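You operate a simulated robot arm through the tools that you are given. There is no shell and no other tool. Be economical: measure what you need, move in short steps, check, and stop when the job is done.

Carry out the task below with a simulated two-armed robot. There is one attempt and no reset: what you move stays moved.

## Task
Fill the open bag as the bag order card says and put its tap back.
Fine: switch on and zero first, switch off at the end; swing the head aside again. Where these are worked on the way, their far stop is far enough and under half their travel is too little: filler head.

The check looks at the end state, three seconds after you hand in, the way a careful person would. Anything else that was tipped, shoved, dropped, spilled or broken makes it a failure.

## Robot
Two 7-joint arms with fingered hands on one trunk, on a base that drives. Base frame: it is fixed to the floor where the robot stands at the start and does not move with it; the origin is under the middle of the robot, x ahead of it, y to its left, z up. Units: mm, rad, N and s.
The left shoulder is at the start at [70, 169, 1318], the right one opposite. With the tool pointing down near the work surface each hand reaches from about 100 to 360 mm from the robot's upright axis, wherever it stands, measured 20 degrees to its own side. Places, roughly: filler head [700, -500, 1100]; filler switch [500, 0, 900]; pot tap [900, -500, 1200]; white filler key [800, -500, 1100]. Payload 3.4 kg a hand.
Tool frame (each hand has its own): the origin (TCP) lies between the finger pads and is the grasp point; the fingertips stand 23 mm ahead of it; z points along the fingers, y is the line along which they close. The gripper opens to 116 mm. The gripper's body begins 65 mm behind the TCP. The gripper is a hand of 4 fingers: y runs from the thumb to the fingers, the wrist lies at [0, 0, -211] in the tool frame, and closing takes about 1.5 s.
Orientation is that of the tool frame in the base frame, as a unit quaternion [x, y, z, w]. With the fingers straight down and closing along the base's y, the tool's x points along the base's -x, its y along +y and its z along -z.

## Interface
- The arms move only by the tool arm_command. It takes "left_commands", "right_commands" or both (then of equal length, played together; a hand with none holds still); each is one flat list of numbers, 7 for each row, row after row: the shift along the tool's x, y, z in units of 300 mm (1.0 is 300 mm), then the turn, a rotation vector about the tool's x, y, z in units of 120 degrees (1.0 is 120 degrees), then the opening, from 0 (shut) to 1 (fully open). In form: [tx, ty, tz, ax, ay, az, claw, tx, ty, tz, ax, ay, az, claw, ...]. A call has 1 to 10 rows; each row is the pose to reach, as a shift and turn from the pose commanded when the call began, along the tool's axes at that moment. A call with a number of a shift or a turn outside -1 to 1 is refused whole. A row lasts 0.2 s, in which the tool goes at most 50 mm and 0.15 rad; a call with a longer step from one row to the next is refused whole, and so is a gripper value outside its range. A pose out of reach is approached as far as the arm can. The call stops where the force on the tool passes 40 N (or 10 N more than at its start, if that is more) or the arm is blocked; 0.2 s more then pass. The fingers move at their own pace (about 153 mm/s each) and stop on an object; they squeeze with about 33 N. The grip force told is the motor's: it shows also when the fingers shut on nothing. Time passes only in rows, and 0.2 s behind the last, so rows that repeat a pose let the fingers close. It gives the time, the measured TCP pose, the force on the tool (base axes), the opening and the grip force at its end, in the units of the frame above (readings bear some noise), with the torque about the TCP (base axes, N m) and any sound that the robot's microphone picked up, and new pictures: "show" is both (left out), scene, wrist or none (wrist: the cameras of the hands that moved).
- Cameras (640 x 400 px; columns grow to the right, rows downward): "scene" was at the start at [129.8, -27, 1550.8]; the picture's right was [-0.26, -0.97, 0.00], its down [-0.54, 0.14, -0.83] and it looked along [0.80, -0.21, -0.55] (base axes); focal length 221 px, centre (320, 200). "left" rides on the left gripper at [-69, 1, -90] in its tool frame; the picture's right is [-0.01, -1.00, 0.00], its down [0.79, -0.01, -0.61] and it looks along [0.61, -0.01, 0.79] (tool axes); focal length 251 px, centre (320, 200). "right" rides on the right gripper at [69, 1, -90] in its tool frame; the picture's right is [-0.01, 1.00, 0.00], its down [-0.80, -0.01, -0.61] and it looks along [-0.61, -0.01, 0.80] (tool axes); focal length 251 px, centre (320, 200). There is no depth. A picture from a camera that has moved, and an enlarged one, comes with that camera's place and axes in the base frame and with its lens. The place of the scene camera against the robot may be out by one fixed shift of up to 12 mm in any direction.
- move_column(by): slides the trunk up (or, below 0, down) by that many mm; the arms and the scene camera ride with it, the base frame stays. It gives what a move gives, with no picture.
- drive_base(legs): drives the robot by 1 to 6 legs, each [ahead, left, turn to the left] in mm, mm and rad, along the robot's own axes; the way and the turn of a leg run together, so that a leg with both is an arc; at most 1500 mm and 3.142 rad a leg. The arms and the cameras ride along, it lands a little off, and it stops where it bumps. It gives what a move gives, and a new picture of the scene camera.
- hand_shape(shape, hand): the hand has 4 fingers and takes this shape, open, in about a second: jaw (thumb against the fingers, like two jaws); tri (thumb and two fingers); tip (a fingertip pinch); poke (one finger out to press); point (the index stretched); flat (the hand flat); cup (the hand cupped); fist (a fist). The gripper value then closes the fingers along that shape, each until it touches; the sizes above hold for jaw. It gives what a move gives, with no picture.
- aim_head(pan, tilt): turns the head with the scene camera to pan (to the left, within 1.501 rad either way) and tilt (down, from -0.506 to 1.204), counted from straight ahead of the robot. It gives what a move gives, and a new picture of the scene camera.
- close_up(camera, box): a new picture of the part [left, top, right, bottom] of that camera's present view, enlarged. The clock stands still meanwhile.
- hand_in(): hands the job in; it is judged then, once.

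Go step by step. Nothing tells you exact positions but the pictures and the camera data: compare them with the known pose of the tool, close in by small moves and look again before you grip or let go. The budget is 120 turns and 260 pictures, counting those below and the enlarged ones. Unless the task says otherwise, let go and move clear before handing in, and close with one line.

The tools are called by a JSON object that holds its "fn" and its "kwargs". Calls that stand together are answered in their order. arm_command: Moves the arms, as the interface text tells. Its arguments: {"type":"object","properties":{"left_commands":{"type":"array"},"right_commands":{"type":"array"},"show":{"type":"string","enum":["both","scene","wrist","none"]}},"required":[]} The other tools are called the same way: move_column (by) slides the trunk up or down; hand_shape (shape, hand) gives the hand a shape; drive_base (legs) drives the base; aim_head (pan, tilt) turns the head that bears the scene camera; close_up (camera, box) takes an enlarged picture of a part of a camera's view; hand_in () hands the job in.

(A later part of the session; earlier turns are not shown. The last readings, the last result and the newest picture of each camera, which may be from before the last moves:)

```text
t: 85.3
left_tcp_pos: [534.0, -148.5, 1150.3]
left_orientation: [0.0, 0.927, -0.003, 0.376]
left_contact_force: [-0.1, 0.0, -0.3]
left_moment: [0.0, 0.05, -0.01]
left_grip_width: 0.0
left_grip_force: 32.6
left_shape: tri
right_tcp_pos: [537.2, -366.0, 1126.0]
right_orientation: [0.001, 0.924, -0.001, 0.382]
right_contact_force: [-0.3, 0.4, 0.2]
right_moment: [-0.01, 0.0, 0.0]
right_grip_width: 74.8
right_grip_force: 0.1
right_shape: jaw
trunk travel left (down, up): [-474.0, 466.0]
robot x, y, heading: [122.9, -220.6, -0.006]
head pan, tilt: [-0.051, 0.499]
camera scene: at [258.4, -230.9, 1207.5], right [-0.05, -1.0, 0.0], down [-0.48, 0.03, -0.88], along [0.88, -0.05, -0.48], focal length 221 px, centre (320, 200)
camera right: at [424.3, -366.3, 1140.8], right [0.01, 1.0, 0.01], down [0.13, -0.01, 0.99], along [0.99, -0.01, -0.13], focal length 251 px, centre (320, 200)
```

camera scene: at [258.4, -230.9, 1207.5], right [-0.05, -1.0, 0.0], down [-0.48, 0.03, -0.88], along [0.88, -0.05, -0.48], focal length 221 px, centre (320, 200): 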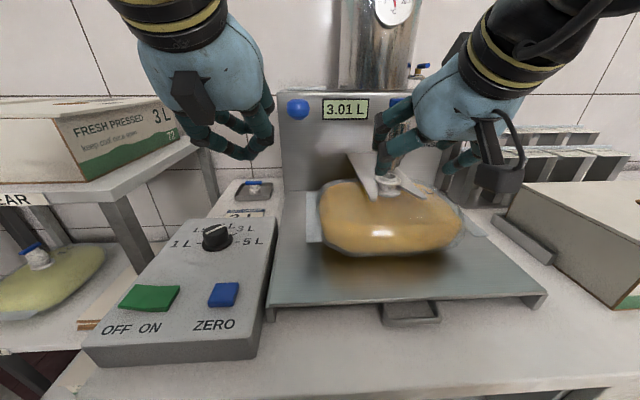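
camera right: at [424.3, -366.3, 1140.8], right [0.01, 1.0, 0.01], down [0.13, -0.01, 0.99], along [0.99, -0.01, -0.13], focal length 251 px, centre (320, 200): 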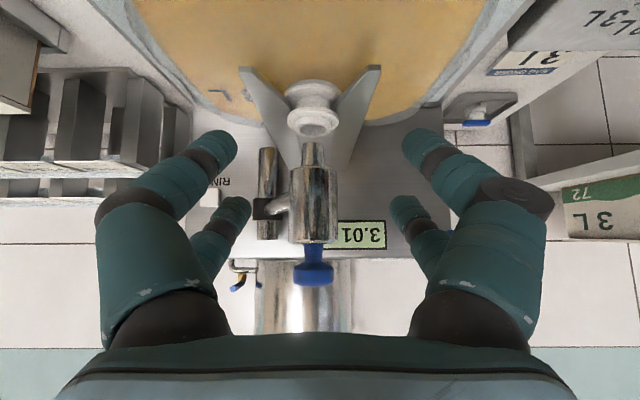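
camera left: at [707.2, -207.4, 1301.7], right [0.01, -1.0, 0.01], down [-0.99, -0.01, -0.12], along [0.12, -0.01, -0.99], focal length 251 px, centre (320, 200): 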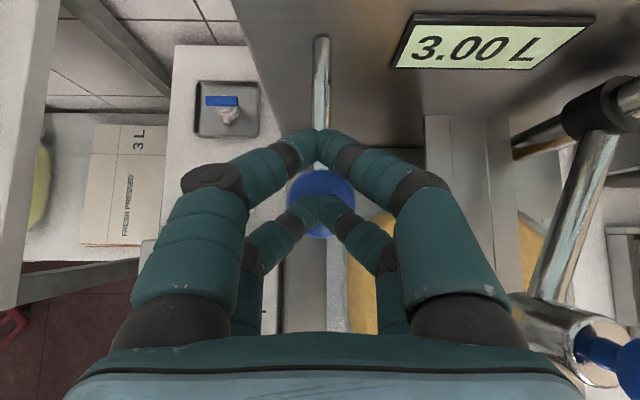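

Aligned. I'll advance to cage the head and then sweep it back along its arc.

{"fn": "arm_command", "kwargs": {"right_commands": [-0.09, -0.02, 0.09, 0, 0, 0, 0.65, -0.18, -0.02, 0.18, 0, 0, 0, 0.65, -0.236, -0.02, 0.236, 0, 0, 0, 0.62, -0.236, -0.02, 0.236, 0, 0, 0, 0.62], "show": "none"}}

{"fn": "arm_command", "kwargs": {"right_commands": [0.02, -0.08, -0.02, 0, 0, 0, 0.62, 0.04, -0.16, -0.04, 0, 0, 0, 0.62, 0.046, -0.23, -0.046, 0, 0, 0, 0.62, 0.05, -0.3, -0.05, 0, 0, 0, 0.62, 0.044, -0.365, -0.044, 0, 0, 0, 0.62, 0.037, -0.43, -0.037, 0, 0, 0, 0.62], "show": "both"}}

```text
t: 86.3
left_tcp_pos: [532.1, -148.8, 1150.7]
left_orientation: [0.0, 0.927, -0.003, 0.376]
left_contact_force: [-0.6, -1.0, -0.6]
left_moment: [0.03, -0.02, 0.02]
left_grip_width: 0.0
left_grip_force: 33.1
left_shape: tri
right_tcp_pos: [634.5, -373.8, 1125.7]
right_orientation: [0.001, 0.924, 0.0, 0.383]
right_contact_force: [0.3, -0.6, -0.2]
right_moment: [-0.03, 0.01, -0.03]
right_grip_width: 72.4
right_grip_force: 0.1
right_shape: jaw
trunk travel left (down, up): [-474.0, 466.0]
robot x, y, heading: [121.7, -222.9, -0.002]
head pan, tilt: [-0.051, 0.499]
```

```text
t: 87.7
left_tcp_pos: [531.9, -149.6, 1152.9]
left_orientation: [-0.001, 0.927, -0.002, 0.376]
left_contact_force: [0.6, -0.4, 0.7]
left_moment: [0.01, 0.05, -0.03]
left_grip_width: 0.0
left_grip_force: 32.8
left_shape: tri
right_tcp_pos: [618.3, -504.1, 1125.6]
right_orientation: [0.002, 0.924, 0.0, 0.382]
right_contact_force: [0.0, 0.3, -0.3]
right_moment: [-0.01, -0.01, 0.03]
right_grip_width: 72.5
right_grip_force: 0.0
right_shape: jaw
trunk travel left (down, up): [-474.0, 466.0]
robot x, y, heading: [120.0, -225.2, -0.001]
head pan, tilt: [-0.051, 0.499]
camera scene: at [256.7, -231.5, 1207.7], right [-0.05, -1.0, 0.0], down [-0.48, 0.03, -0.88], along [0.88, -0.05, -0.48], focal length 221 px, centre (320, 200)
camera right: at [507.0, -504.6, 1139.8], right [0.01, 1.0, 0.01], down [0.13, -0.01, 0.99], along [0.99, -0.01, -0.13], focal length 251 px, centre (320, 200)
```

scene: 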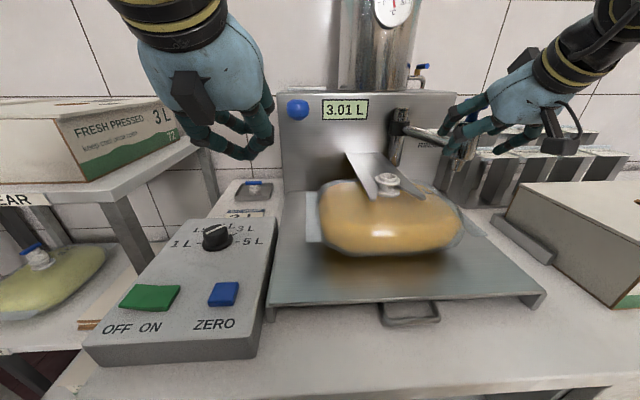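
right: 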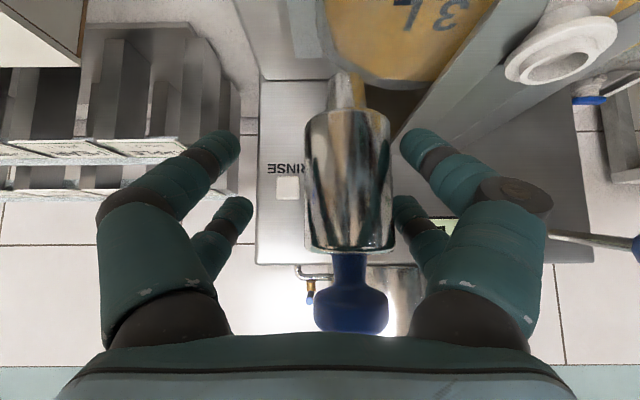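

{"fn": "arm_command", "kwargs": {"right_commands": [-0.01, -0.07, 0.01, 0, 0, 0, 0.62, -0.03, -0.14, 0.03, 0, 0, 0, 0.62, -0.058, -0.21, 0.058, 0, 0, 0, 0.62, -0.075, -0.26, 0.075, 0, 0, 0, 0.62, -0.085, -0.29, 0.085, 0, 0, 0, 0.62], "show": "both"}}

```text
t: 88.9
left_tcp_pos: [530.1, -146.6, 1152.4]
left_orientation: [-0.001, 0.926, -0.003, 0.378]
left_contact_force: [-0.4, -0.5, -0.9]
left_moment: [-0.04, 0.01, -0.02]
left_grip_width: 0.0
left_grip_force: 32.8
left_shape: tri
right_tcp_pos: [652.7, -588.8, 1125.7]
right_orientation: [0.0, 0.924, -0.001, 0.382]
right_contact_force: [-6.3, 7.2, -3.0]
right_moment: [-0.11, 0.08, 0.27]
right_grip_width: 74.6
right_grip_force: 0.1
right_shape: jaw
trunk travel left (down, up): [-474.0, 466.0]
robot x, y, heading: [121.4, -221.4, -0.0]
head pan, tilt: [-0.051, 0.499]
camera scene: at [255.6, -228.3, 1207.8], right [-0.05, -1.0, 0.0], down [-0.48, 0.02, -0.88], along [0.88, -0.05, -0.48], focal length 221 px, centre (320, 200)
camera right: at [541.0, -587.7, 1141.6], right [0.01, 1.0, 0.0], down [0.13, -0.01, 0.99], along [0.99, -0.01, -0.13], focal length 251 px, centre (320, 200)
```

scene: 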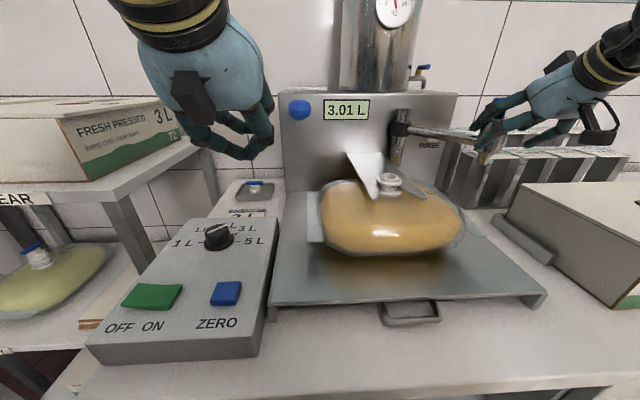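
right: 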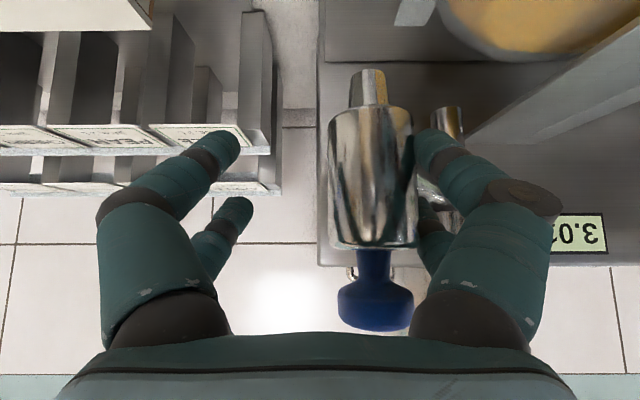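

The head is back at its original spot. I'll centre the right hand and back it out.

{"fn": "arm_command", "kwargs": {"right_commands": [0, 0.05, 0, 0, 0, 0, 0.65, 0.08, 0.06, -0.08, 0, 0, 0, 0.65, 0.18, 0.06, -0.18, 0, 0, 0, 0.65, 0.29, 0.06, -0.29, 0, 0, 0, 0.65, 0.4, 0.06, -0.4, 0, 0, 0, 0.65, 0.47, 0.0, -0.47, 0, 0, 0, 0.5], "show": "wrist"}}

{"fn": "aim_head", "kwargs": {"pan": 0.15, "tilt": 0.5}}

{"fn": "close_up", "kwargs": {"camera": "scene", "box": [250, 150, 450, 275]}}

```text
t: 90.3
left_tcp_pos: [532.6, -149.8, 1151.7]
left_orientation: [-0.001, 0.926, -0.001, 0.377]
left_contact_force: [0.1, 0.4, 0.5]
left_moment: [0.04, 0.01, -0.02]
left_grip_width: 0.2
left_grip_force: 32.8
left_shape: tri
right_tcp_pos: [451.3, -591.7, 1124.9]
right_orientation: [0.001, 0.924, 0.001, 0.383]
right_contact_force: [-0.2, 0.0, -0.6]
right_moment: [0.05, -0.01, 0.0]
right_grip_width: 58.6
right_grip_force: 0.1
right_shape: jaw
trunk travel left (down, up): [-474.0, 466.0]
robot x, y, heading: [124.1, -222.5, -0.001]
head pan, tilt: [-0.051, 0.499]
camera right: at [339.0, -591.2, 1140.6], right [0.01, 1.0, 0.01], down [0.13, -0.01, 0.99], along [0.99, -0.01, -0.13], focal length 251 px, centre (320, 200)
```

right: 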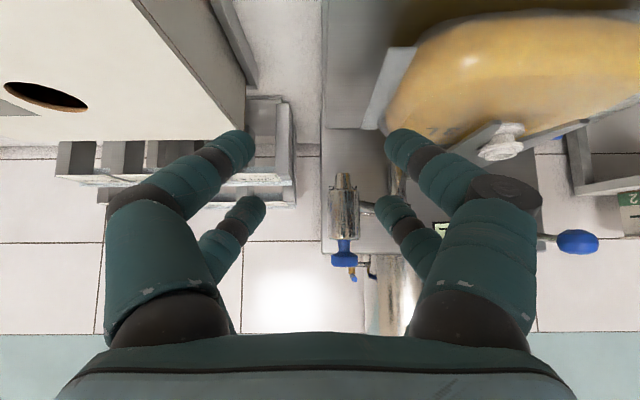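

```text
t: 91.0
left_tcp_pos: [532.8, -148.7, 1150.7]
left_orientation: [-0.001, 0.926, -0.002, 0.377]
left_contact_force: [-0.1, -0.3, 0.2]
left_moment: [0.0, -0.02, -0.03]
left_grip_width: 0.0
left_grip_force: 33.1
left_shape: tri
right_tcp_pos: [452.6, -591.1, 1125.4]
right_orientation: [0.001, 0.924, 0.0, 0.382]
right_contact_force: [-0.1, 0.7, -0.8]
right_moment: [0.02, -0.01, 0.03]
right_grip_width: 58.9
right_grip_force: 0.0
right_shape: jaw
trunk travel left (down, up): [-474.0, 466.0]
robot x, y, heading: [121.5, -221.0, -0.0]
head pan, tilt: [0.15, 0.499]
camera scene: at [256.0, -212.6, 1207.7], right [0.15, -0.99, 0.0], down [-0.47, -0.07, -0.88], along [0.87, 0.13, -0.48], focal length 221 px, centre (320, 200)
```

scene: 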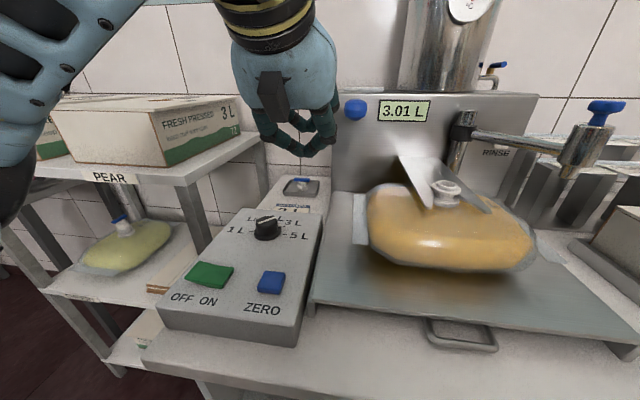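

```text
3.20 times, centred on (350, 212) of scene
camera zoom: at [256.0, -212.6, 1207.7], right [0.15, -0.99, 0.0], down [-0.47, -0.07, -0.88], along [0.87, 0.13, -0.48], focal length 708 px, centre (224, 160)
```

zoom: 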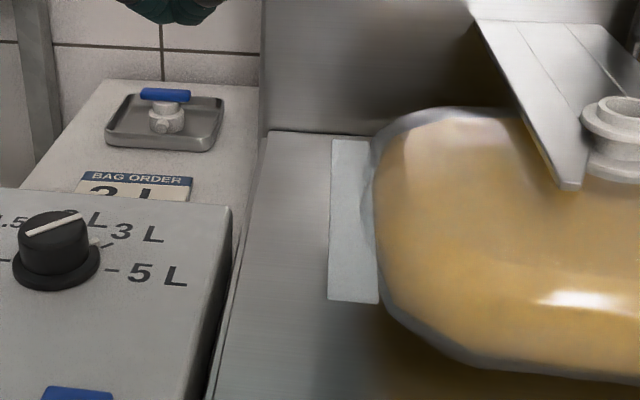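

The head is home and only the tap remains. Its handle is at about (910,-54,920) with the spout toward me, so I'll bring the left hand toward it in stages and look with the wrist camera.

{"fn": "hand_shape", "kwargs": {"shape": "jaw", "hand": "left"}}

{"fn": "arm_command", "kwargs": {"left_commands": [0, 0.1, 0, 0, 0, 0, 0.6, 0, 0.22, 0, 0, 0, 0, 0.6, -0.09, 0.297, 0.09, 0, 0, 0, 0.6, -0.19, 0.297, 0.19, 0, 0, 0, 0.6, -0.29, 0.297, 0.29, 0, 0, 0, 0.6, -0.39, 0.31, 0.39, 0, 0, 0, 0.6], "show": "both"}}

```text
t: 91.9
left_tcp_pos: [532.3, -149.0, 1151.9]
left_orientation: [0.0, 0.926, -0.002, 0.376]
left_contact_force: [0.7, 0.7, -0.6]
left_moment: [-0.01, 0.0, 0.0]
left_grip_width: 115.6
left_grip_force: 0.0
left_shape: jaw
right_tcp_pos: [452.5, -591.2, 1125.9]
right_orientation: [0.001, 0.924, 0.0, 0.383]
right_contact_force: [-0.4, -0.6, 0.4]
right_moment: [-0.02, 0.0, 0.01]
right_grip_width: 58.5
right_grip_force: 0.0
right_shape: jaw
trunk travel left (down, up): [-474.0, 466.0]
robot x, y, heading: [122.5, -223.2, -0.004]
head pan, tilt: [0.15, 0.499]
```

```text
t: 93.3
left_tcp_pos: [700.6, -54.3, 1146.4]
left_orientation: [-0.001, 0.927, -0.001, 0.375]
left_contact_force: [0.5, 0.5, 0.7]
left_moment: [0.01, 0.02, 0.02]
left_grip_width: 70.0
left_grip_force: 0.1
left_shape: jaw
right_tcp_pos: [454.4, -591.1, 1125.3]
right_orientation: [0.001, 0.924, 0.0, 0.382]
right_contact_force: [0.1, -0.6, 0.3]
right_moment: [0.02, 0.02, 0.03]
right_grip_width: 58.7
right_grip_force: 0.0
right_shape: jaw
trunk travel left (down, up): [-474.0, 466.0]
robot x, y, heading: [121.7, -220.4, 0.0]
head pan, tilt: [0.15, 0.499]
camera scene: at [257.0, -213.0, 1207.6], right [0.15, -0.99, 0.0], down [-0.47, -0.07, -0.88], along [0.87, 0.13, -0.48], focal length 221 px, centre (320, 200)
camera left: at [687.4, -54.1, 1258.7], right [0.01, -1.0, 0.01], down [-0.99, -0.01, -0.12], along [0.12, -0.01, -0.99], focal length 251 px, centre (320, 200)
```

scene: 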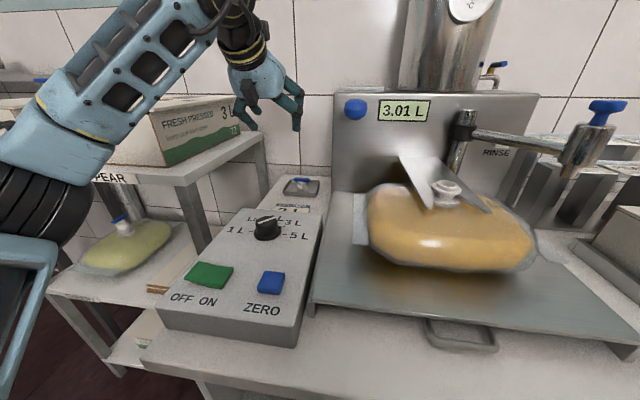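
left: 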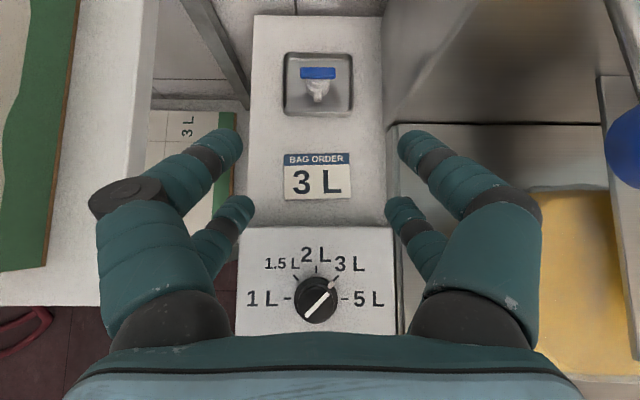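

The tap is at y≈-53, x≈912. To keep my elbow clear of the left shelf I'll pull both hands back and up, then shift the base right 110 mm and forward 20 mm.

{"fn": "arm_command", "kwargs": {"left_commands": [0.1, 0, -0.1, 0, 0, 0, 0.6, 0.2, 0, -0.2, 0, 0, 0, 0.6, 0.3, 0, -0.3, 0, 0, 0, 0.6], "right_commands": [-0.07, 0, -0.07, 0, 0, 0, 0.5, -0.14, 0, -0.14, 0, 0, 0, 0.5, -0.2, 0, -0.2, 0, 0, 0, 0.5], "show": "none"}}

{"fn": "drive_base", "kwargs": {"legs": [[0, -110, 0], [20, 0, 0]]}}

```text
t: 94.1
left_tcp_pos: [566.6, -55.8, 1147.2]
left_orientation: [0.0, 0.926, -0.002, 0.378]
left_contact_force: [-0.2, 0.4, 0.3]
left_moment: [0.01, -0.01, -0.01]
left_grip_width: 70.0
left_grip_force: 0.1
left_shape: jaw
right_tcp_pos: [452.4, -590.6, 1212.2]
right_orientation: [0.002, 0.923, -0.001, 0.384]
right_contact_force: [-0.2, -0.3, 0.0]
right_moment: [0.01, -0.01, -0.03]
right_grip_width: 58.5
right_grip_force: 0.0
right_shape: jaw
trunk travel left (down, up): [-474.0, 466.0]
robot x, y, heading: [125.6, -223.7, -0.0]
head pan, tilt: [0.15, 0.499]
```

```text
t: 95.7
left_tcp_pos: [586.0, -163.4, 1148.5]
left_orientation: [-0.001, 0.926, -0.003, 0.377]
left_contact_force: [0.5, 0.0, 0.3]
left_moment: [-0.03, 0.03, 0.0]
left_grip_width: 70.3
left_grip_force: 0.0
left_shape: jaw
right_tcp_pos: [471.6, -699.3, 1212.6]
right_orientation: [0.001, 0.924, 0.0, 0.384]
right_contact_force: [0.1, 0.0, -0.4]
right_moment: [-0.04, 0.0, 0.01]
right_grip_width: 58.4
right_grip_force: 0.0
right_shape: jaw
trunk travel left (down, up): [-474.0, 466.0]
robot x, y, heading: [141.9, -330.4, 0.0]
head pan, tilt: [0.15, 0.499]
camera scene: at [274.4, -320.4, 1207.9], right [0.15, -0.99, 0.0], down [-0.47, -0.07, -0.88], along [0.87, 0.13, -0.48], focal length 221 px, centre (320, 200)
```

scene: 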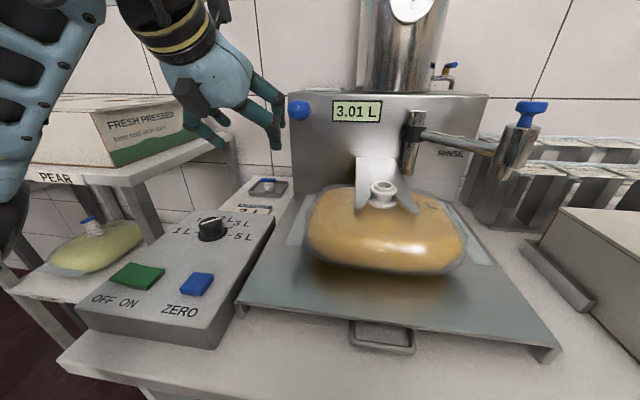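

{"fn": "arm_command", "kwargs": {"left_commands": [0, 0.15, 0, 0, -0.0625, 0, 0.6, -0.01, 0.3, 0.02, 0, -0.125, 0, 0.6, -0.05, 0.363, 0.1, 0, -0.125, 0, 0.6, -0.12, 0.363, 0.24, 0, -0.125, 0, 0.6, -0.19, 0.363, 0.38, 0, -0.125, 0, 0.6, -0.26, 0.363, 0.52, 0, -0.125, 0, 0.6, -0.345, 0.363, 0.64, 0, -0.125, 0, 0.6], "show": "both"}}

```text
t: 97.3
left_tcp_pos: [802.5, -55.9, 1078.9]
left_orientation: [0.0, 0.87, -0.002, 0.494]
left_contact_force: [-0.5, 0.3, 0.2]
left_moment: [-0.02, 0.05, 0.0]
left_grip_width: 70.2
left_grip_force: 0.1
left_shape: jaw
right_tcp_pos: [473.5, -700.7, 1210.5]
right_orientation: [0.001, 0.924, 0.0, 0.383]
right_contact_force: [1.2, 0.1, -0.3]
right_moment: [0.01, 0.01, 0.02]
right_grip_width: 58.5
right_grip_force: 0.0
right_shape: jaw
trunk travel left (down, up): [-474.0, 466.0]
robot x, y, heading: [141.1, -327.5, 0.001]
head pan, tilt: [0.15, 0.499]
camera scene: at [276.8, -321.7, 1207.5], right [0.15, -0.99, 0.0], down [-0.47, -0.07, -0.88], along [0.87, 0.13, -0.48], focal length 221 px, centre (320, 200)
camera left: at [760.2, -55.9, 1184.4], right [0.0, -1.0, 0.01], down [-0.93, -0.01, -0.37], along [0.37, -0.01, -0.93], focal length 251 px, centre (320, 200)
```

scene: 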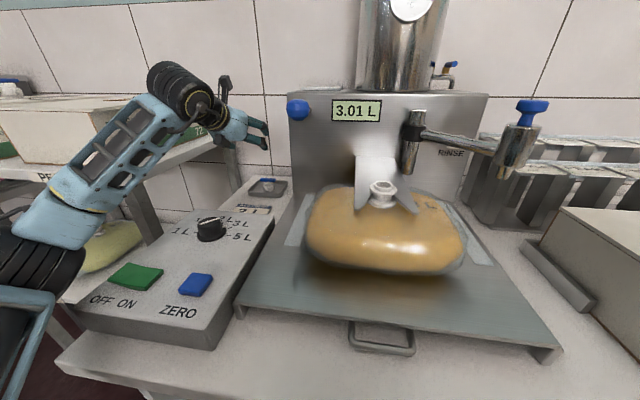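
left: 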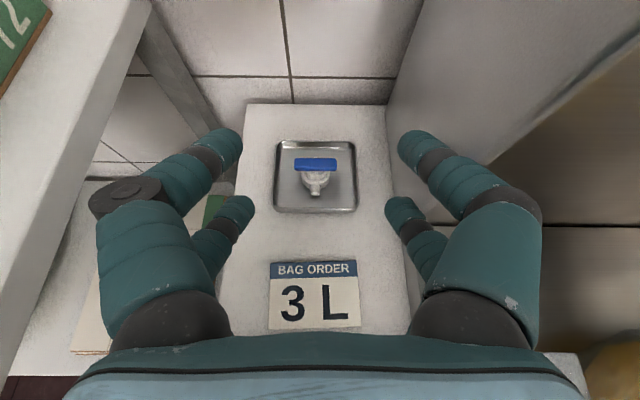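

Good reach so far. I'll close in to above the tap and look again.

{"fn": "arm_command", "kwargs": {"left_commands": [0.01, 0.007, 0.12, 0, 0, 0, 0.6, 0.02, 0.007, 0.24, 0, 0, 0, 0.6, 0.034, 0.007, 0.332, 0, 0, 0, 0.6], "show": "both"}}

{"fn": "close_up", "kwargs": {"camera": "scene", "box": [200, 100, 360, 220]}}

```text
t: 98.1
left_tcp_pos: [875.2, -43.0, 1026.4]
left_orientation: [-0.004, 0.867, -0.003, 0.498]
left_contact_force: [-0.3, 1.0, 0.2]
left_moment: [0.0, 0.02, 0.01]
left_grip_width: 70.1
left_grip_force: 0.1
left_shape: jaw
right_tcp_pos: [469.5, -691.0, 1217.1]
right_orientation: [-0.002, 0.923, -0.002, 0.384]
right_contact_force: [-0.3, -0.4, 0.3]
right_moment: [-0.02, -0.02, -0.01]
right_grip_width: 58.6
right_grip_force: 0.1
right_shape: jaw
trunk travel left (down, up): [-474.0, 466.0]
robot x, y, heading: [139.6, -330.4, 0.003]
head pan, tilt: [0.15, 0.499]
camera scene: at [271.7, -313.0, 1210.2], right [0.15, -0.99, 0.01], down [-0.47, -0.08, -0.88], along [0.87, 0.13, -0.48], focal length 221 px, centre (320, 200)
camera left: at [832.6, -42.2, 1130.1], right [0.01, -1.0, 0.02], down [-0.93, -0.01, -0.38], along [0.38, -0.01, -0.92], focal length 251 px, centre (320, 200)
```

scene: 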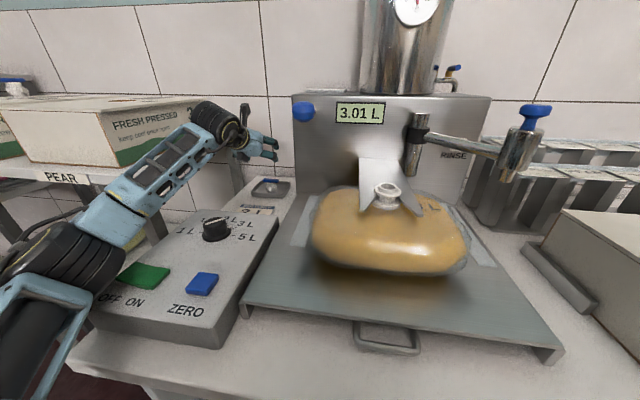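
left: 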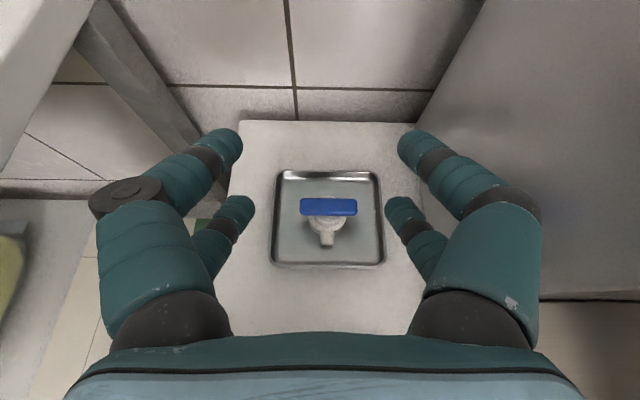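

```text
3.33 times, centred on (280, 160) of scene
camera zoom: at [271.7, -313.0, 1210.2], right [0.15, -0.99, 0.01], down [-0.47, -0.08, -0.88], along [0.87, 0.13, -0.48], focal length 738 px, centre (453, 333)
```

zoom: 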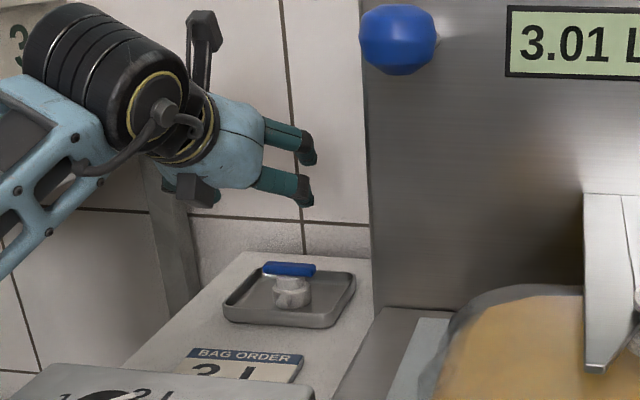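

The body and hand shifted about 10 mm, so my elbow is probably leaning on the table or panel edge. I'll back off that move at once and raise the trunk so the elbow stays high.

{"fn": "arm_command", "kwargs": {"left_commands": [-0.02, 0, -0.12, 0, 0, 0, 0.6, -0.04, 0, -0.24, 0, 0, 0, 0.6, -0.06, 0, -0.36, 0, 0, 0, 0.6], "show": "none"}}

{"fn": "move_column", "kwargs": {"by": 150}}

{"fn": "aim_head", "kwargs": {"pan": 0.5, "tilt": 0.75}}

```text
t: 98.9
left_tcp_pos: [794.0, -55.2, 1091.2]
left_orientation: [0.0, 0.869, -0.002, 0.494]
left_contact_force: [0.2, 0.4, 0.7]
left_moment: [-0.04, 0.0, 0.0]
left_grip_width: 70.2
left_grip_force: 0.0
left_shape: jaw
right_tcp_pos: [472.3, -701.7, 1211.4]
right_orientation: [0.002, 0.924, 0.0, 0.383]
right_contact_force: [0.4, 0.4, -0.3]
right_moment: [0.01, -0.03, 0.01]
right_grip_width: 58.4
right_grip_force: 0.1
right_shape: jaw
trunk travel left (down, up): [-474.0, 466.0]
robot x, y, heading: [141.1, -328.7, -0.004]
head pan, tilt: [0.15, 0.499]
```

```text
t: 100.6
left_tcp_pos: [795.8, -54.7, 1242.6]
left_orientation: [-0.001, 0.869, -0.002, 0.495]
left_contact_force: [-0.5, -1.2, -0.8]
left_moment: [0.01, -0.04, -0.02]
left_grip_width: 70.1
left_grip_force: 0.0
left_shape: jaw
right_tcp_pos: [472.9, -699.5, 1362.0]
right_orientation: [0.0, 0.924, 0.0, 0.383]
right_contact_force: [-0.6, 0.1, -0.2]
right_moment: [0.01, 0.01, -0.03]
right_grip_width: 58.6
right_grip_force: 0.0
right_shape: jaw
trunk travel left (down, up): [-624.0, 316.0]
robot x, y, heading: [138.7, -330.7, -0.005]
head pan, tilt: [0.15, 0.499]
```

```text
t: 101.5
left_tcp_pos: [795.3, -55.0, 1241.1]
left_orientation: [-0.001, 0.869, -0.003, 0.494]
left_contact_force: [0.0, 0.1, 0.3]
left_moment: [0.01, -0.01, 0.0]
left_grip_width: 70.2
left_grip_force: 0.0
left_shape: jaw
right_tcp_pos: [472.5, -700.2, 1362.6]
right_orientation: [0.001, 0.924, -0.001, 0.383]
right_contact_force: [-0.1, -0.3, -0.9]
right_moment: [-0.02, 0.0, 0.01]
right_grip_width: 58.8
right_grip_force: 0.1
right_shape: jaw
trunk travel left (down, up): [-624.0, 316.0]
robot x, y, heading: [138.0, -329.1, -0.003]
head pan, tilt: [0.499, 0.75]
camera scene: at [258.4, -295.1, 1335.8], right [0.48, -0.88, 0.0], down [-0.6, -0.32, -0.73], along [0.64, 0.35, -0.68], focal length 221 px, centre (320, 200)
```

scene: 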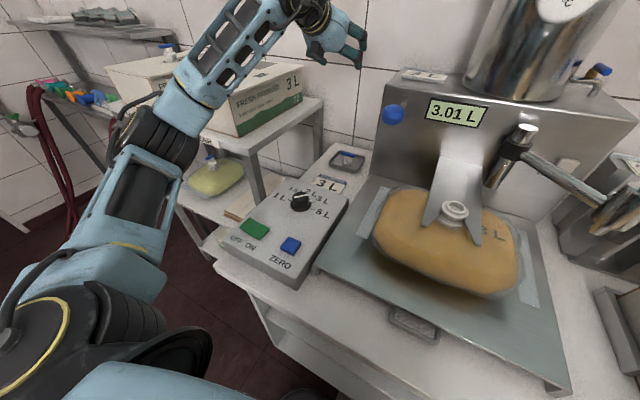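

All looks intact, and the elbow has room here. I'll reach down toward the tap in stages from the higher trunk.

{"fn": "arm_command", "kwargs": {"left_commands": [0.11, 0, 0.1, 0, 0, 0, 0.6, 0.22, 0, 0.2, 0, 0, 0, 0.6, 0.33, 0, 0.3, 0, 0, 0, 0.6, 0.4, 0, 0.42, 0, 0, 0, 0.6, 0.443, 0, 0.55, 0, 0, 0, 0.6], "show": "both"}}

```text
t: 102.7
left_tcp_pos: [869.3, -54.3, 1042.0]
left_orientation: [-0.001, 0.87, -0.001, 0.494]
left_contact_force: [0.3, 0.0, 0.7]
left_moment: [-0.03, -0.01, 0.06]
left_grip_width: 70.1
left_grip_force: 0.1
left_shape: jaw
right_tcp_pos: [472.7, -700.8, 1361.3]
right_orientation: [0.001, 0.924, 0.0, 0.382]
right_contact_force: [-0.2, 0.1, 1.1]
right_moment: [0.0, 0.02, 0.03]
right_grip_width: 58.3
right_grip_force: 0.1
right_shape: jaw
trunk travel left (down, up): [-624.0, 316.0]
robot x, y, heading: [143.5, -330.3, -0.001]
head pan, tilt: [0.499, 0.75]
camera scene: at [259.6, -295.4, 1335.7], right [0.48, -0.88, 0.0], down [-0.6, -0.33, -0.73], along [0.64, 0.35, -0.68], focal length 221 px, centre (320, 200)
camera left: at [827.7, -55.4, 1147.2], right [0.0, -1.0, 0.01], down [-0.93, -0.01, -0.37], along [0.37, -0.01, -0.93], focal length 251 px, centre (320, 200)
```

scene: 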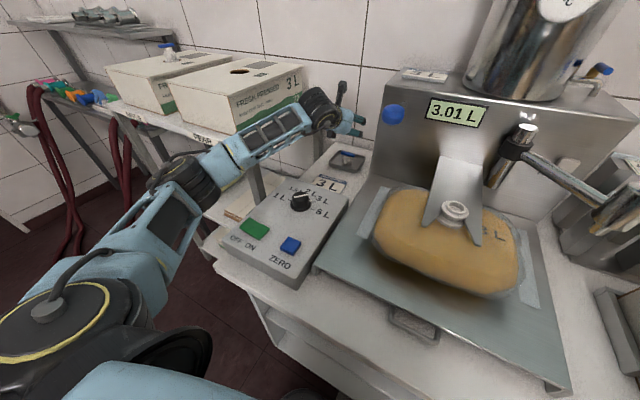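
left: 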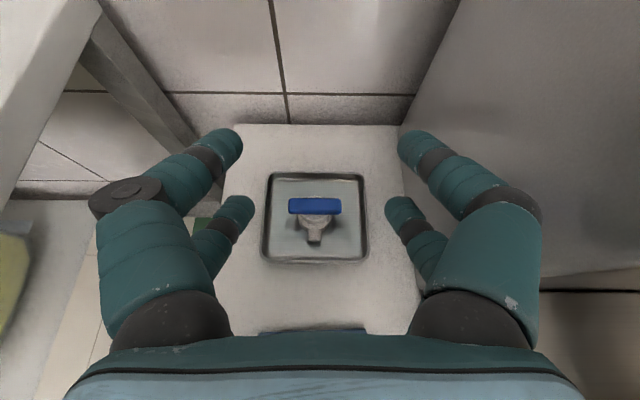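

Reached cleanly, with no body shift. I'll move to just above the tap with a narrower opening.

{"fn": "arm_command", "kwargs": {"left_commands": [0.048, 0.004, 0.105, 0, 0, 0, 0.55, 0.096, 0.004, 0.209, 0, 0, 0, 0.55], "show": "wrist"}}

{"fn": "close_up", "kwargs": {"camera": "scene", "box": [280, 70, 408, 190]}}

{"fn": "close_up", "kwargs": {"camera": "left", "box": [240, 140, 400, 300]}}

```text
t: 103.3
left_tcp_pos: [909.7, -55.5, 984.7]
left_orientation: [-0.002, 0.869, -0.001, 0.494]
left_contact_force: [0.6, -0.1, 0.0]
left_moment: [0.02, -0.02, 0.01]
left_grip_width: 64.4
left_grip_force: 0.0
left_shape: jaw
right_tcp_pos: [474.7, -701.0, 1361.2]
right_orientation: [0.001, 0.924, 0.0, 0.382]
right_contact_force: [-0.2, -0.4, 0.4]
right_moment: [-0.02, 0.01, 0.01]
right_grip_width: 58.3
right_grip_force: 0.0
right_shape: jaw
trunk travel left (down, up): [-624.0, 316.0]
robot x, y, heading: [137.2, -331.6, -0.003]
head pan, tilt: [0.499, 0.75]
camera left: at [867.8, -55.5, 1089.7], right [0.0, -1.0, 0.01], down [-0.93, -0.01, -0.37], along [0.37, -0.01, -0.93], focal length 251 px, centre (320, 200)
```

left: 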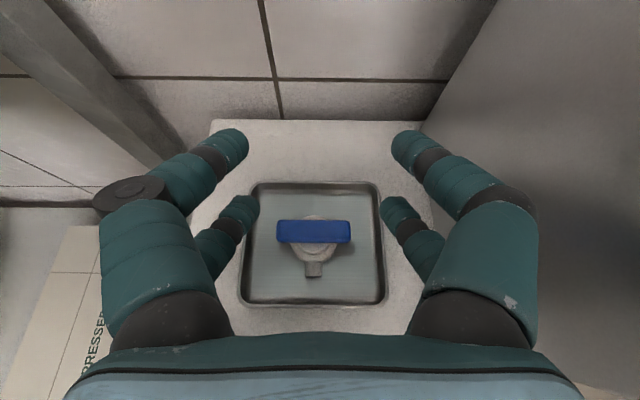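

```text
3.33 times, centred on (344, 130) of scene
camera zoom: at [259.5, -295.3, 1335.7], right [0.48, -0.88, 0.0], down [-0.6, -0.33, -0.73], along [0.64, 0.35, -0.68], focal length 738 px, centre (240, 433)
```

zoom: 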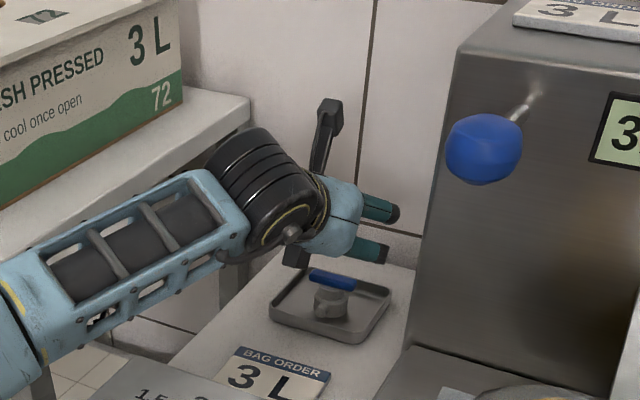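

```text
2.50 times, centred on (320, 220) of left
camera zoom: at [867.8, -55.5, 1089.7], right [0.0, -1.0, 0.01], down [-0.93, -0.01, -0.37], along [0.37, -0.01, -0.93], focal length 629 px, centre (320, 150)
```

zoom: 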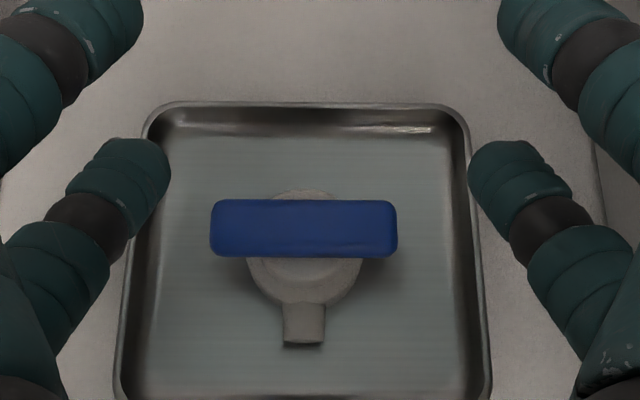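

The tap axis is at about (910,-53), handle top z≈922. I'll descend around it, force-guarded.

{"fn": "arm_command", "kwargs": {"left_commands": [0.06, 0.007, 0.036, 0, 0, 0, 0.55, 0.12, 0.007, 0.072, 0, 0, 0, 0.55, 0.16, 0.007, 0.096, 0, 0, 0, 0.55, 0.18, 0.007, 0.108, 0, 0, 0, 0.55], "show": "wrist"}}

{"fn": "close_up", "kwargs": {"camera": "scene", "box": [300, 90, 396, 180]}}

```text
t: 104.3
left_tcp_pos: [909.7, -53.2, 922.2]
left_orientation: [-0.001, 0.869, -0.002, 0.494]
left_contact_force: [0.2, -0.2, -0.4]
left_moment: [0.0, 0.04, -0.03]
left_grip_width: 64.5
left_grip_force: 0.2
left_shape: jaw
right_tcp_pos: [472.6, -699.4, 1362.1]
right_orientation: [0.001, 0.924, -0.001, 0.382]
right_contact_force: [1.3, 0.5, 0.0]
right_moment: [-0.03, -0.01, -0.01]
right_grip_width: 58.4
right_grip_force: 0.1
right_shape: jaw
trunk travel left (down, up): [-624.0, 316.0]
robot x, y, heading: [141.0, -327.1, 0.001]
head pan, tilt: [0.499, 0.75]
camera left: at [867.4, -52.8, 1027.1], right [0.0, -1.0, 0.01], down [-0.93, -0.01, -0.37], along [0.37, -0.01, -0.93], focal length 251 px, centre (320, 200)
```

left: 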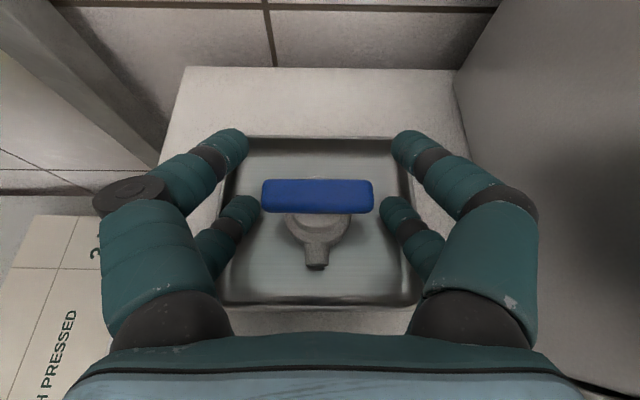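

```text
4.44 times, centred on (348, 135) of scene
camera zoom: at [258.8, -295.0, 1335.7], right [0.48, -0.88, 0.0], down [-0.6, -0.33, -0.73], along [0.64, 0.35, -0.68], focal length 983 px, centre (196, 489)
```

zoom: 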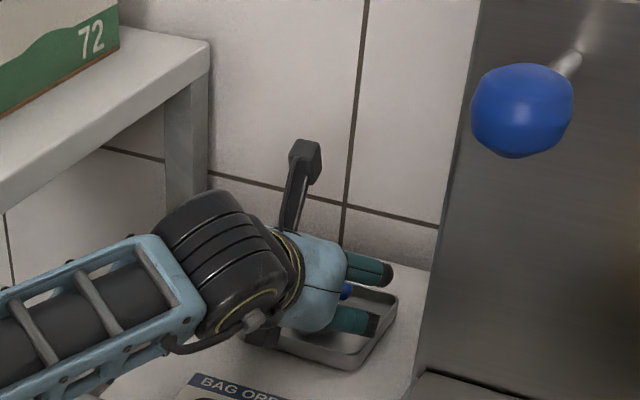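

The fingers straddle the tap well. I'll close.

{"fn": "arm_command", "kwargs": {"left_commands": [0, 0, 0, 0, 0, 0, 0, 0, 0, 0, 0, 0, 0, 0, 0, 0, 0, 0, 0, 0, 0, 0, 0, 0, 0, 0, 0, 0, 0, 0, 0, 0, 0, 0, 0], "show": "wrist"}}

{"fn": "close_up", "kwargs": {"camera": "left", "box": [240, 120, 400, 280]}}

```text
t: 105.5
left_tcp_pos: [908.7, -53.4, 923.1]
left_orientation: [-0.001, 0.87, -0.002, 0.494]
left_contact_force: [0.1, 0.2, 0.4]
left_moment: [0.03, -0.02, 0.0]
left_grip_width: 1.3
left_grip_force: 33.0
left_shape: jaw
right_tcp_pos: [471.2, -699.7, 1361.5]
right_orientation: [0.0, 0.924, 0.0, 0.382]
right_contact_force: [-1.3, 0.2, -0.6]
right_moment: [0.0, 0.0, 0.0]
right_grip_width: 58.6
right_grip_force: 0.0
right_shape: jaw
trunk travel left (down, up): [-624.0, 316.0]
robot x, y, heading: [139.8, -331.5, -0.007]
head pan, tilt: [0.499, 0.75]
camera left: at [867.2, -53.1, 1027.7], right [0.0, -1.0, 0.01], down [-0.93, -0.01, -0.37], along [0.37, -0.01, -0.93], focal length 251 px, centre (320, 200)
```

left: 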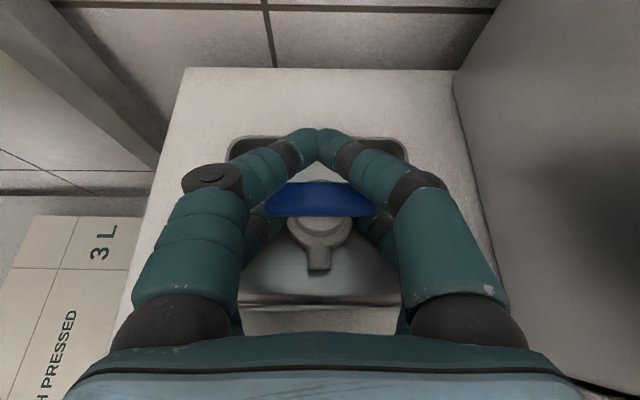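

```text
2.50 times, centred on (320, 200) of left
camera zoom: at [867.2, -53.1, 1027.7], right [0.0, -1.0, 0.01], down [-0.93, -0.01, -0.37], along [0.37, -0.01, -0.93], focal length 629 px, centre (320, 200)
```

zoom: 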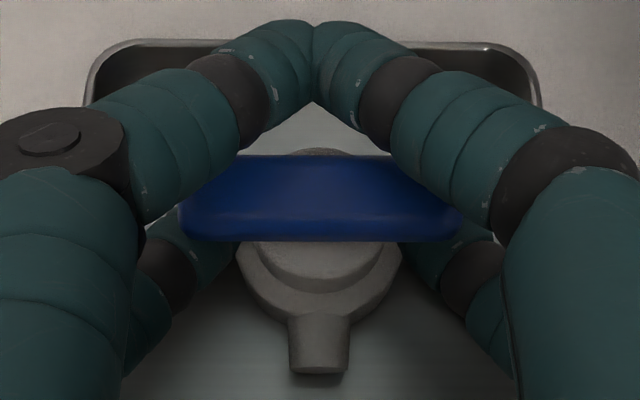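

The rear pair has gone in under the handle. I'll do a small test lift.

{"fn": "arm_command", "kwargs": {"left_commands": [-0.029, 0, -0.017, 0, 0, 0, 0, -0.086, 0, -0.0515, 0, 0, 0, 0, -0.143, 0, -0.086, 0, 0, 0, 0], "show": "wrist"}}

{"fn": "close_up", "kwargs": {"camera": "scene", "box": [300, 80, 396, 170]}}

{"fn": "close_up", "kwargs": {"camera": "left", "box": [240, 120, 400, 280]}}

```text
t: 106.3
left_tcp_pos: [907.8, -52.7, 973.4]
left_orientation: [-0.001, 0.869, -0.002, 0.495]
left_contact_force: [-0.6, 0.3, 0.2]
left_moment: [-0.04, -0.03, -0.02]
left_grip_width: 1.7
left_grip_force: 32.6
left_shape: jaw
right_tcp_pos: [472.1, -700.0, 1361.4]
right_orientation: [0.0, 0.924, 0.0, 0.382]
right_contact_force: [-0.7, 0.3, -0.8]
right_moment: [0.01, -0.01, 0.01]
right_grip_width: 58.7
right_grip_force: 0.0
right_shape: jaw
trunk travel left (down, up): [-624.0, 316.0]
robot x, y, heading: [140.7, -333.2, -0.006]
head pan, tilt: [0.499, 0.75]
camera left: at [866.0, -52.3, 1078.0], right [0.0, -1.0, 0.01], down [-0.93, -0.01, -0.37], along [0.37, -0.01, -0.93], focal length 251 px, centre (320, 200)
```

left: 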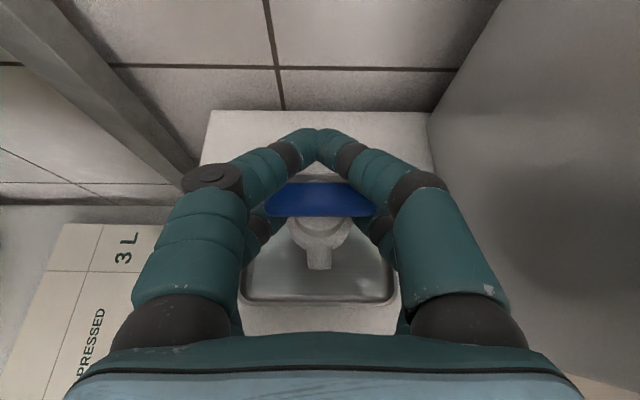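

```text
4.44 times, centred on (348, 125) of scene
camera zoom: at [258.0, -295.1, 1335.8], right [0.48, -0.88, 0.0], down [-0.6, -0.33, -0.73], along [0.64, 0.35, -0.68], focal length 983 px, centre (196, 533)
```

zoom: 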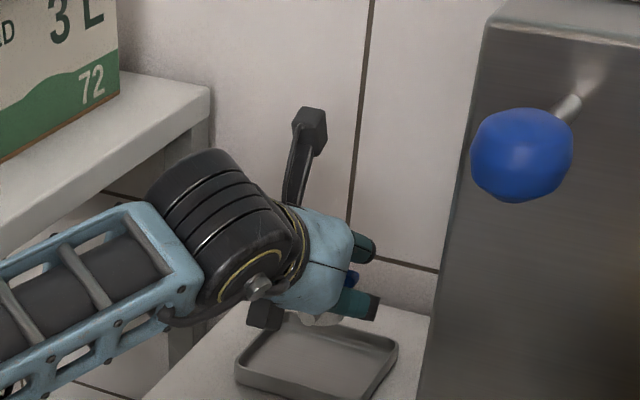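

```text
2.50 times, centred on (320, 200) of left
camera zoom: at [866.0, -52.3, 1078.0], right [0.0, -1.0, 0.01], down [-0.93, -0.01, -0.37], along [0.37, -0.01, -0.93], focal length 629 px, centre (320, 200)
```

zoom: 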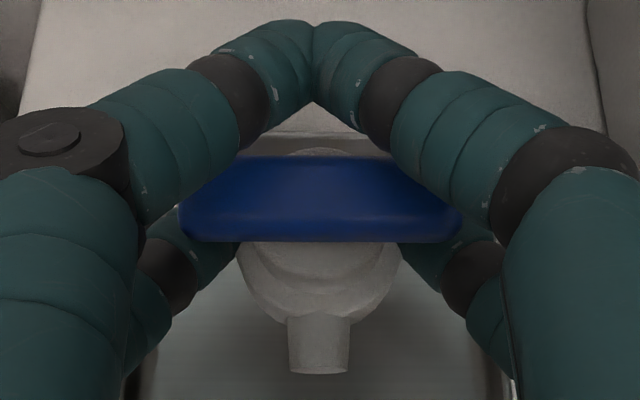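

The tap came up upright in the same relative pose. I'll carry it up and back over the panel.

{"fn": "arm_command", "kwargs": {"left_commands": [-0.1286, 0, -0.0773, 0, 0, 0, 0, -0.186, 0, -0.2207, 0, 0, 0, 0, -0.174, 0, -0.377, 0, 0, 0, 0, -0.14, 0, -0.531, 0, 0, 0, 0, -0.105, 0, -0.685, 0, 0, 0, 0, -0.071, 0, -0.84, 0, 0, 0, 0, -0.028, 0, -0.97, 0, 0, 0, 0], "show": "none"}}

{"fn": "aim_head", "kwargs": {"pan": 0.1, "tilt": 0.6}}

```text
t: 107.9
left_tcp_pos: [662.7, -52.4, 1131.7]
left_orientation: [-0.001, 0.868, -0.002, 0.496]
left_contact_force: [0.3, -0.2, -1.0]
left_moment: [-0.01, 0.0, -0.01]
left_grip_width: 1.5
left_grip_force: 33.6
left_shape: jaw
right_tcp_pos: [470.7, -700.7, 1361.6]
right_orientation: [0.001, 0.924, -0.001, 0.383]
right_contact_force: [-0.4, -0.2, 1.0]
right_moment: [0.01, -0.02, 0.02]
right_grip_width: 58.5
right_grip_force: 0.1
right_shape: jaw
trunk travel left (down, up): [-624.0, 316.0]
robot x, y, heading: [141.5, -328.7, -0.005]
head pan, tilt: [0.499, 0.75]
```

```text
t: 108.7
left_tcp_pos: [665.0, -51.7, 1129.7]
left_orientation: [-0.001, 0.869, -0.002, 0.494]
left_contact_force: [0.6, -0.1, -0.1]
left_moment: [0.02, -0.03, 0.01]
left_grip_width: 1.8
left_grip_force: 33.1
left_shape: jaw
right_tcp_pos: [472.4, -700.3, 1362.2]
right_orientation: [0.0, 0.923, 0.0, 0.384]
right_contact_force: [-0.8, -0.3, 0.3]
right_moment: [0.02, 0.03, -0.01]
right_grip_width: 58.6
right_grip_force: 0.1
right_shape: jaw
trunk travel left (down, up): [-624.0, 316.0]
robot x, y, heading: [141.3, -327.4, -0.001]
head pan, tilt: [0.099, 0.6]
camera scene: at [273.6, -325.8, 1348.6], right [0.1, -1.0, 0.0], down [-0.56, -0.06, -0.82], along [0.82, 0.08, -0.57], focal length 221 px, centre (320, 200)
```

scene: 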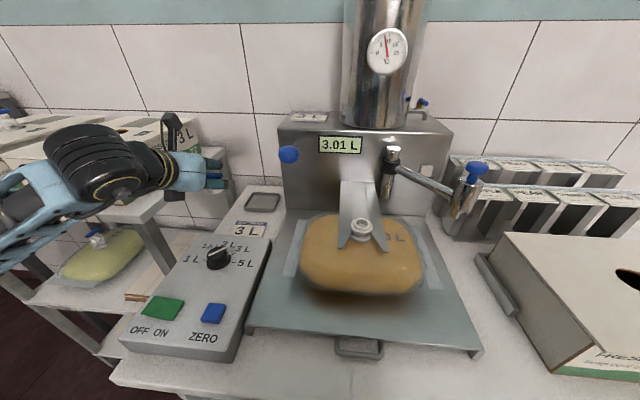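

Next I'll move the tap back a bit and across toward the neck, passing in front of the lever ball.

{"fn": "arm_command", "kwargs": {"left_commands": [0.036, -0.05, -0.125, 0, 0, 0, 0, 0.072, -0.12, -0.249, 0, 0, 0, 0, 0.072, -0.27, -0.249, 0, 0, 0, 0, 0.072, -0.42, -0.249, 0, 0, 0, 0, 0.072, -0.57, -0.249, 0, 0, 0, 0, 0.072, -0.72, -0.249, 0, 0, 0, 0, 0.072, -0.86, -0.249, 0, 0, 0, 0, 0.072, -0.98, -0.249, 0, 0, 0, 0], "show": "both"}}

{"fn": "close_up", "kwargs": {"camera": "scene", "box": [270, 130, 430, 250]}}

```text
t: 110.5
left_tcp_pos: [588.2, -349.7, 1149.7]
left_orientation: [-0.001, 0.869, -0.001, 0.495]
left_contact_force: [1.2, -0.8, 0.2]
left_moment: [0.02, 0.0, -0.02]
left_grip_width: 1.0
left_grip_force: 32.6
left_shape: jaw
right_tcp_pos: [472.6, -702.4, 1361.7]
right_orientation: [0.001, 0.924, 0.001, 0.383]
right_contact_force: [-0.7, 0.0, -0.7]
right_moment: [0.0, 0.0, 0.0]
right_grip_width: 58.3
right_grip_force: 0.1
right_shape: jaw
trunk travel left (down, up): [-624.0, 316.0]
robot x, y, heading: [140.3, -329.1, 0.0]
head pan, tilt: [0.099, 0.6]
camera scene: at [273.3, -328.0, 1348.6], right [0.1, -1.0, 0.0], down [-0.56, -0.05, -0.83], along [0.82, 0.08, -0.56], focal length 221 px, centre (320, 200)
camera left: at [545.2, -348.8, 1254.6], right [0.01, -1.0, 0.01], down [-0.93, -0.01, -0.37], along [0.37, -0.01, -0.93], focal length 251 px, centre (320, 200)
```

scene: 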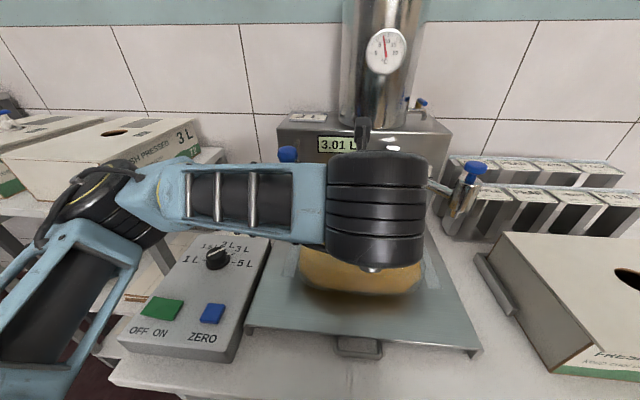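
left: 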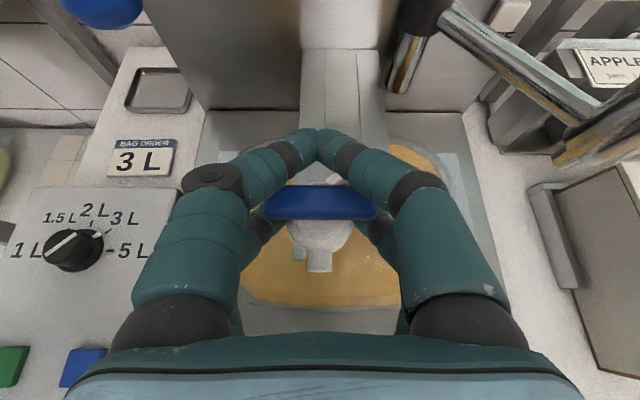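

```text
3.33 times, centred on (350, 190) of scene
camera zoom: at [273.3, -328.0, 1348.6], right [0.1, -1.0, 0.0], down [-0.56, -0.05, -0.83], along [0.82, 0.08, -0.56], focal length 738 px, centre (220, 233)
```

zoom: 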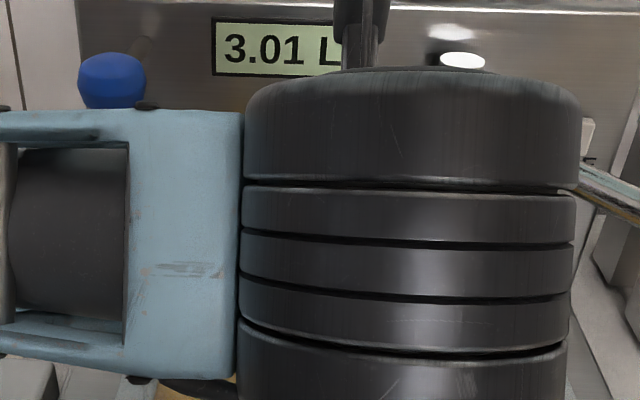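

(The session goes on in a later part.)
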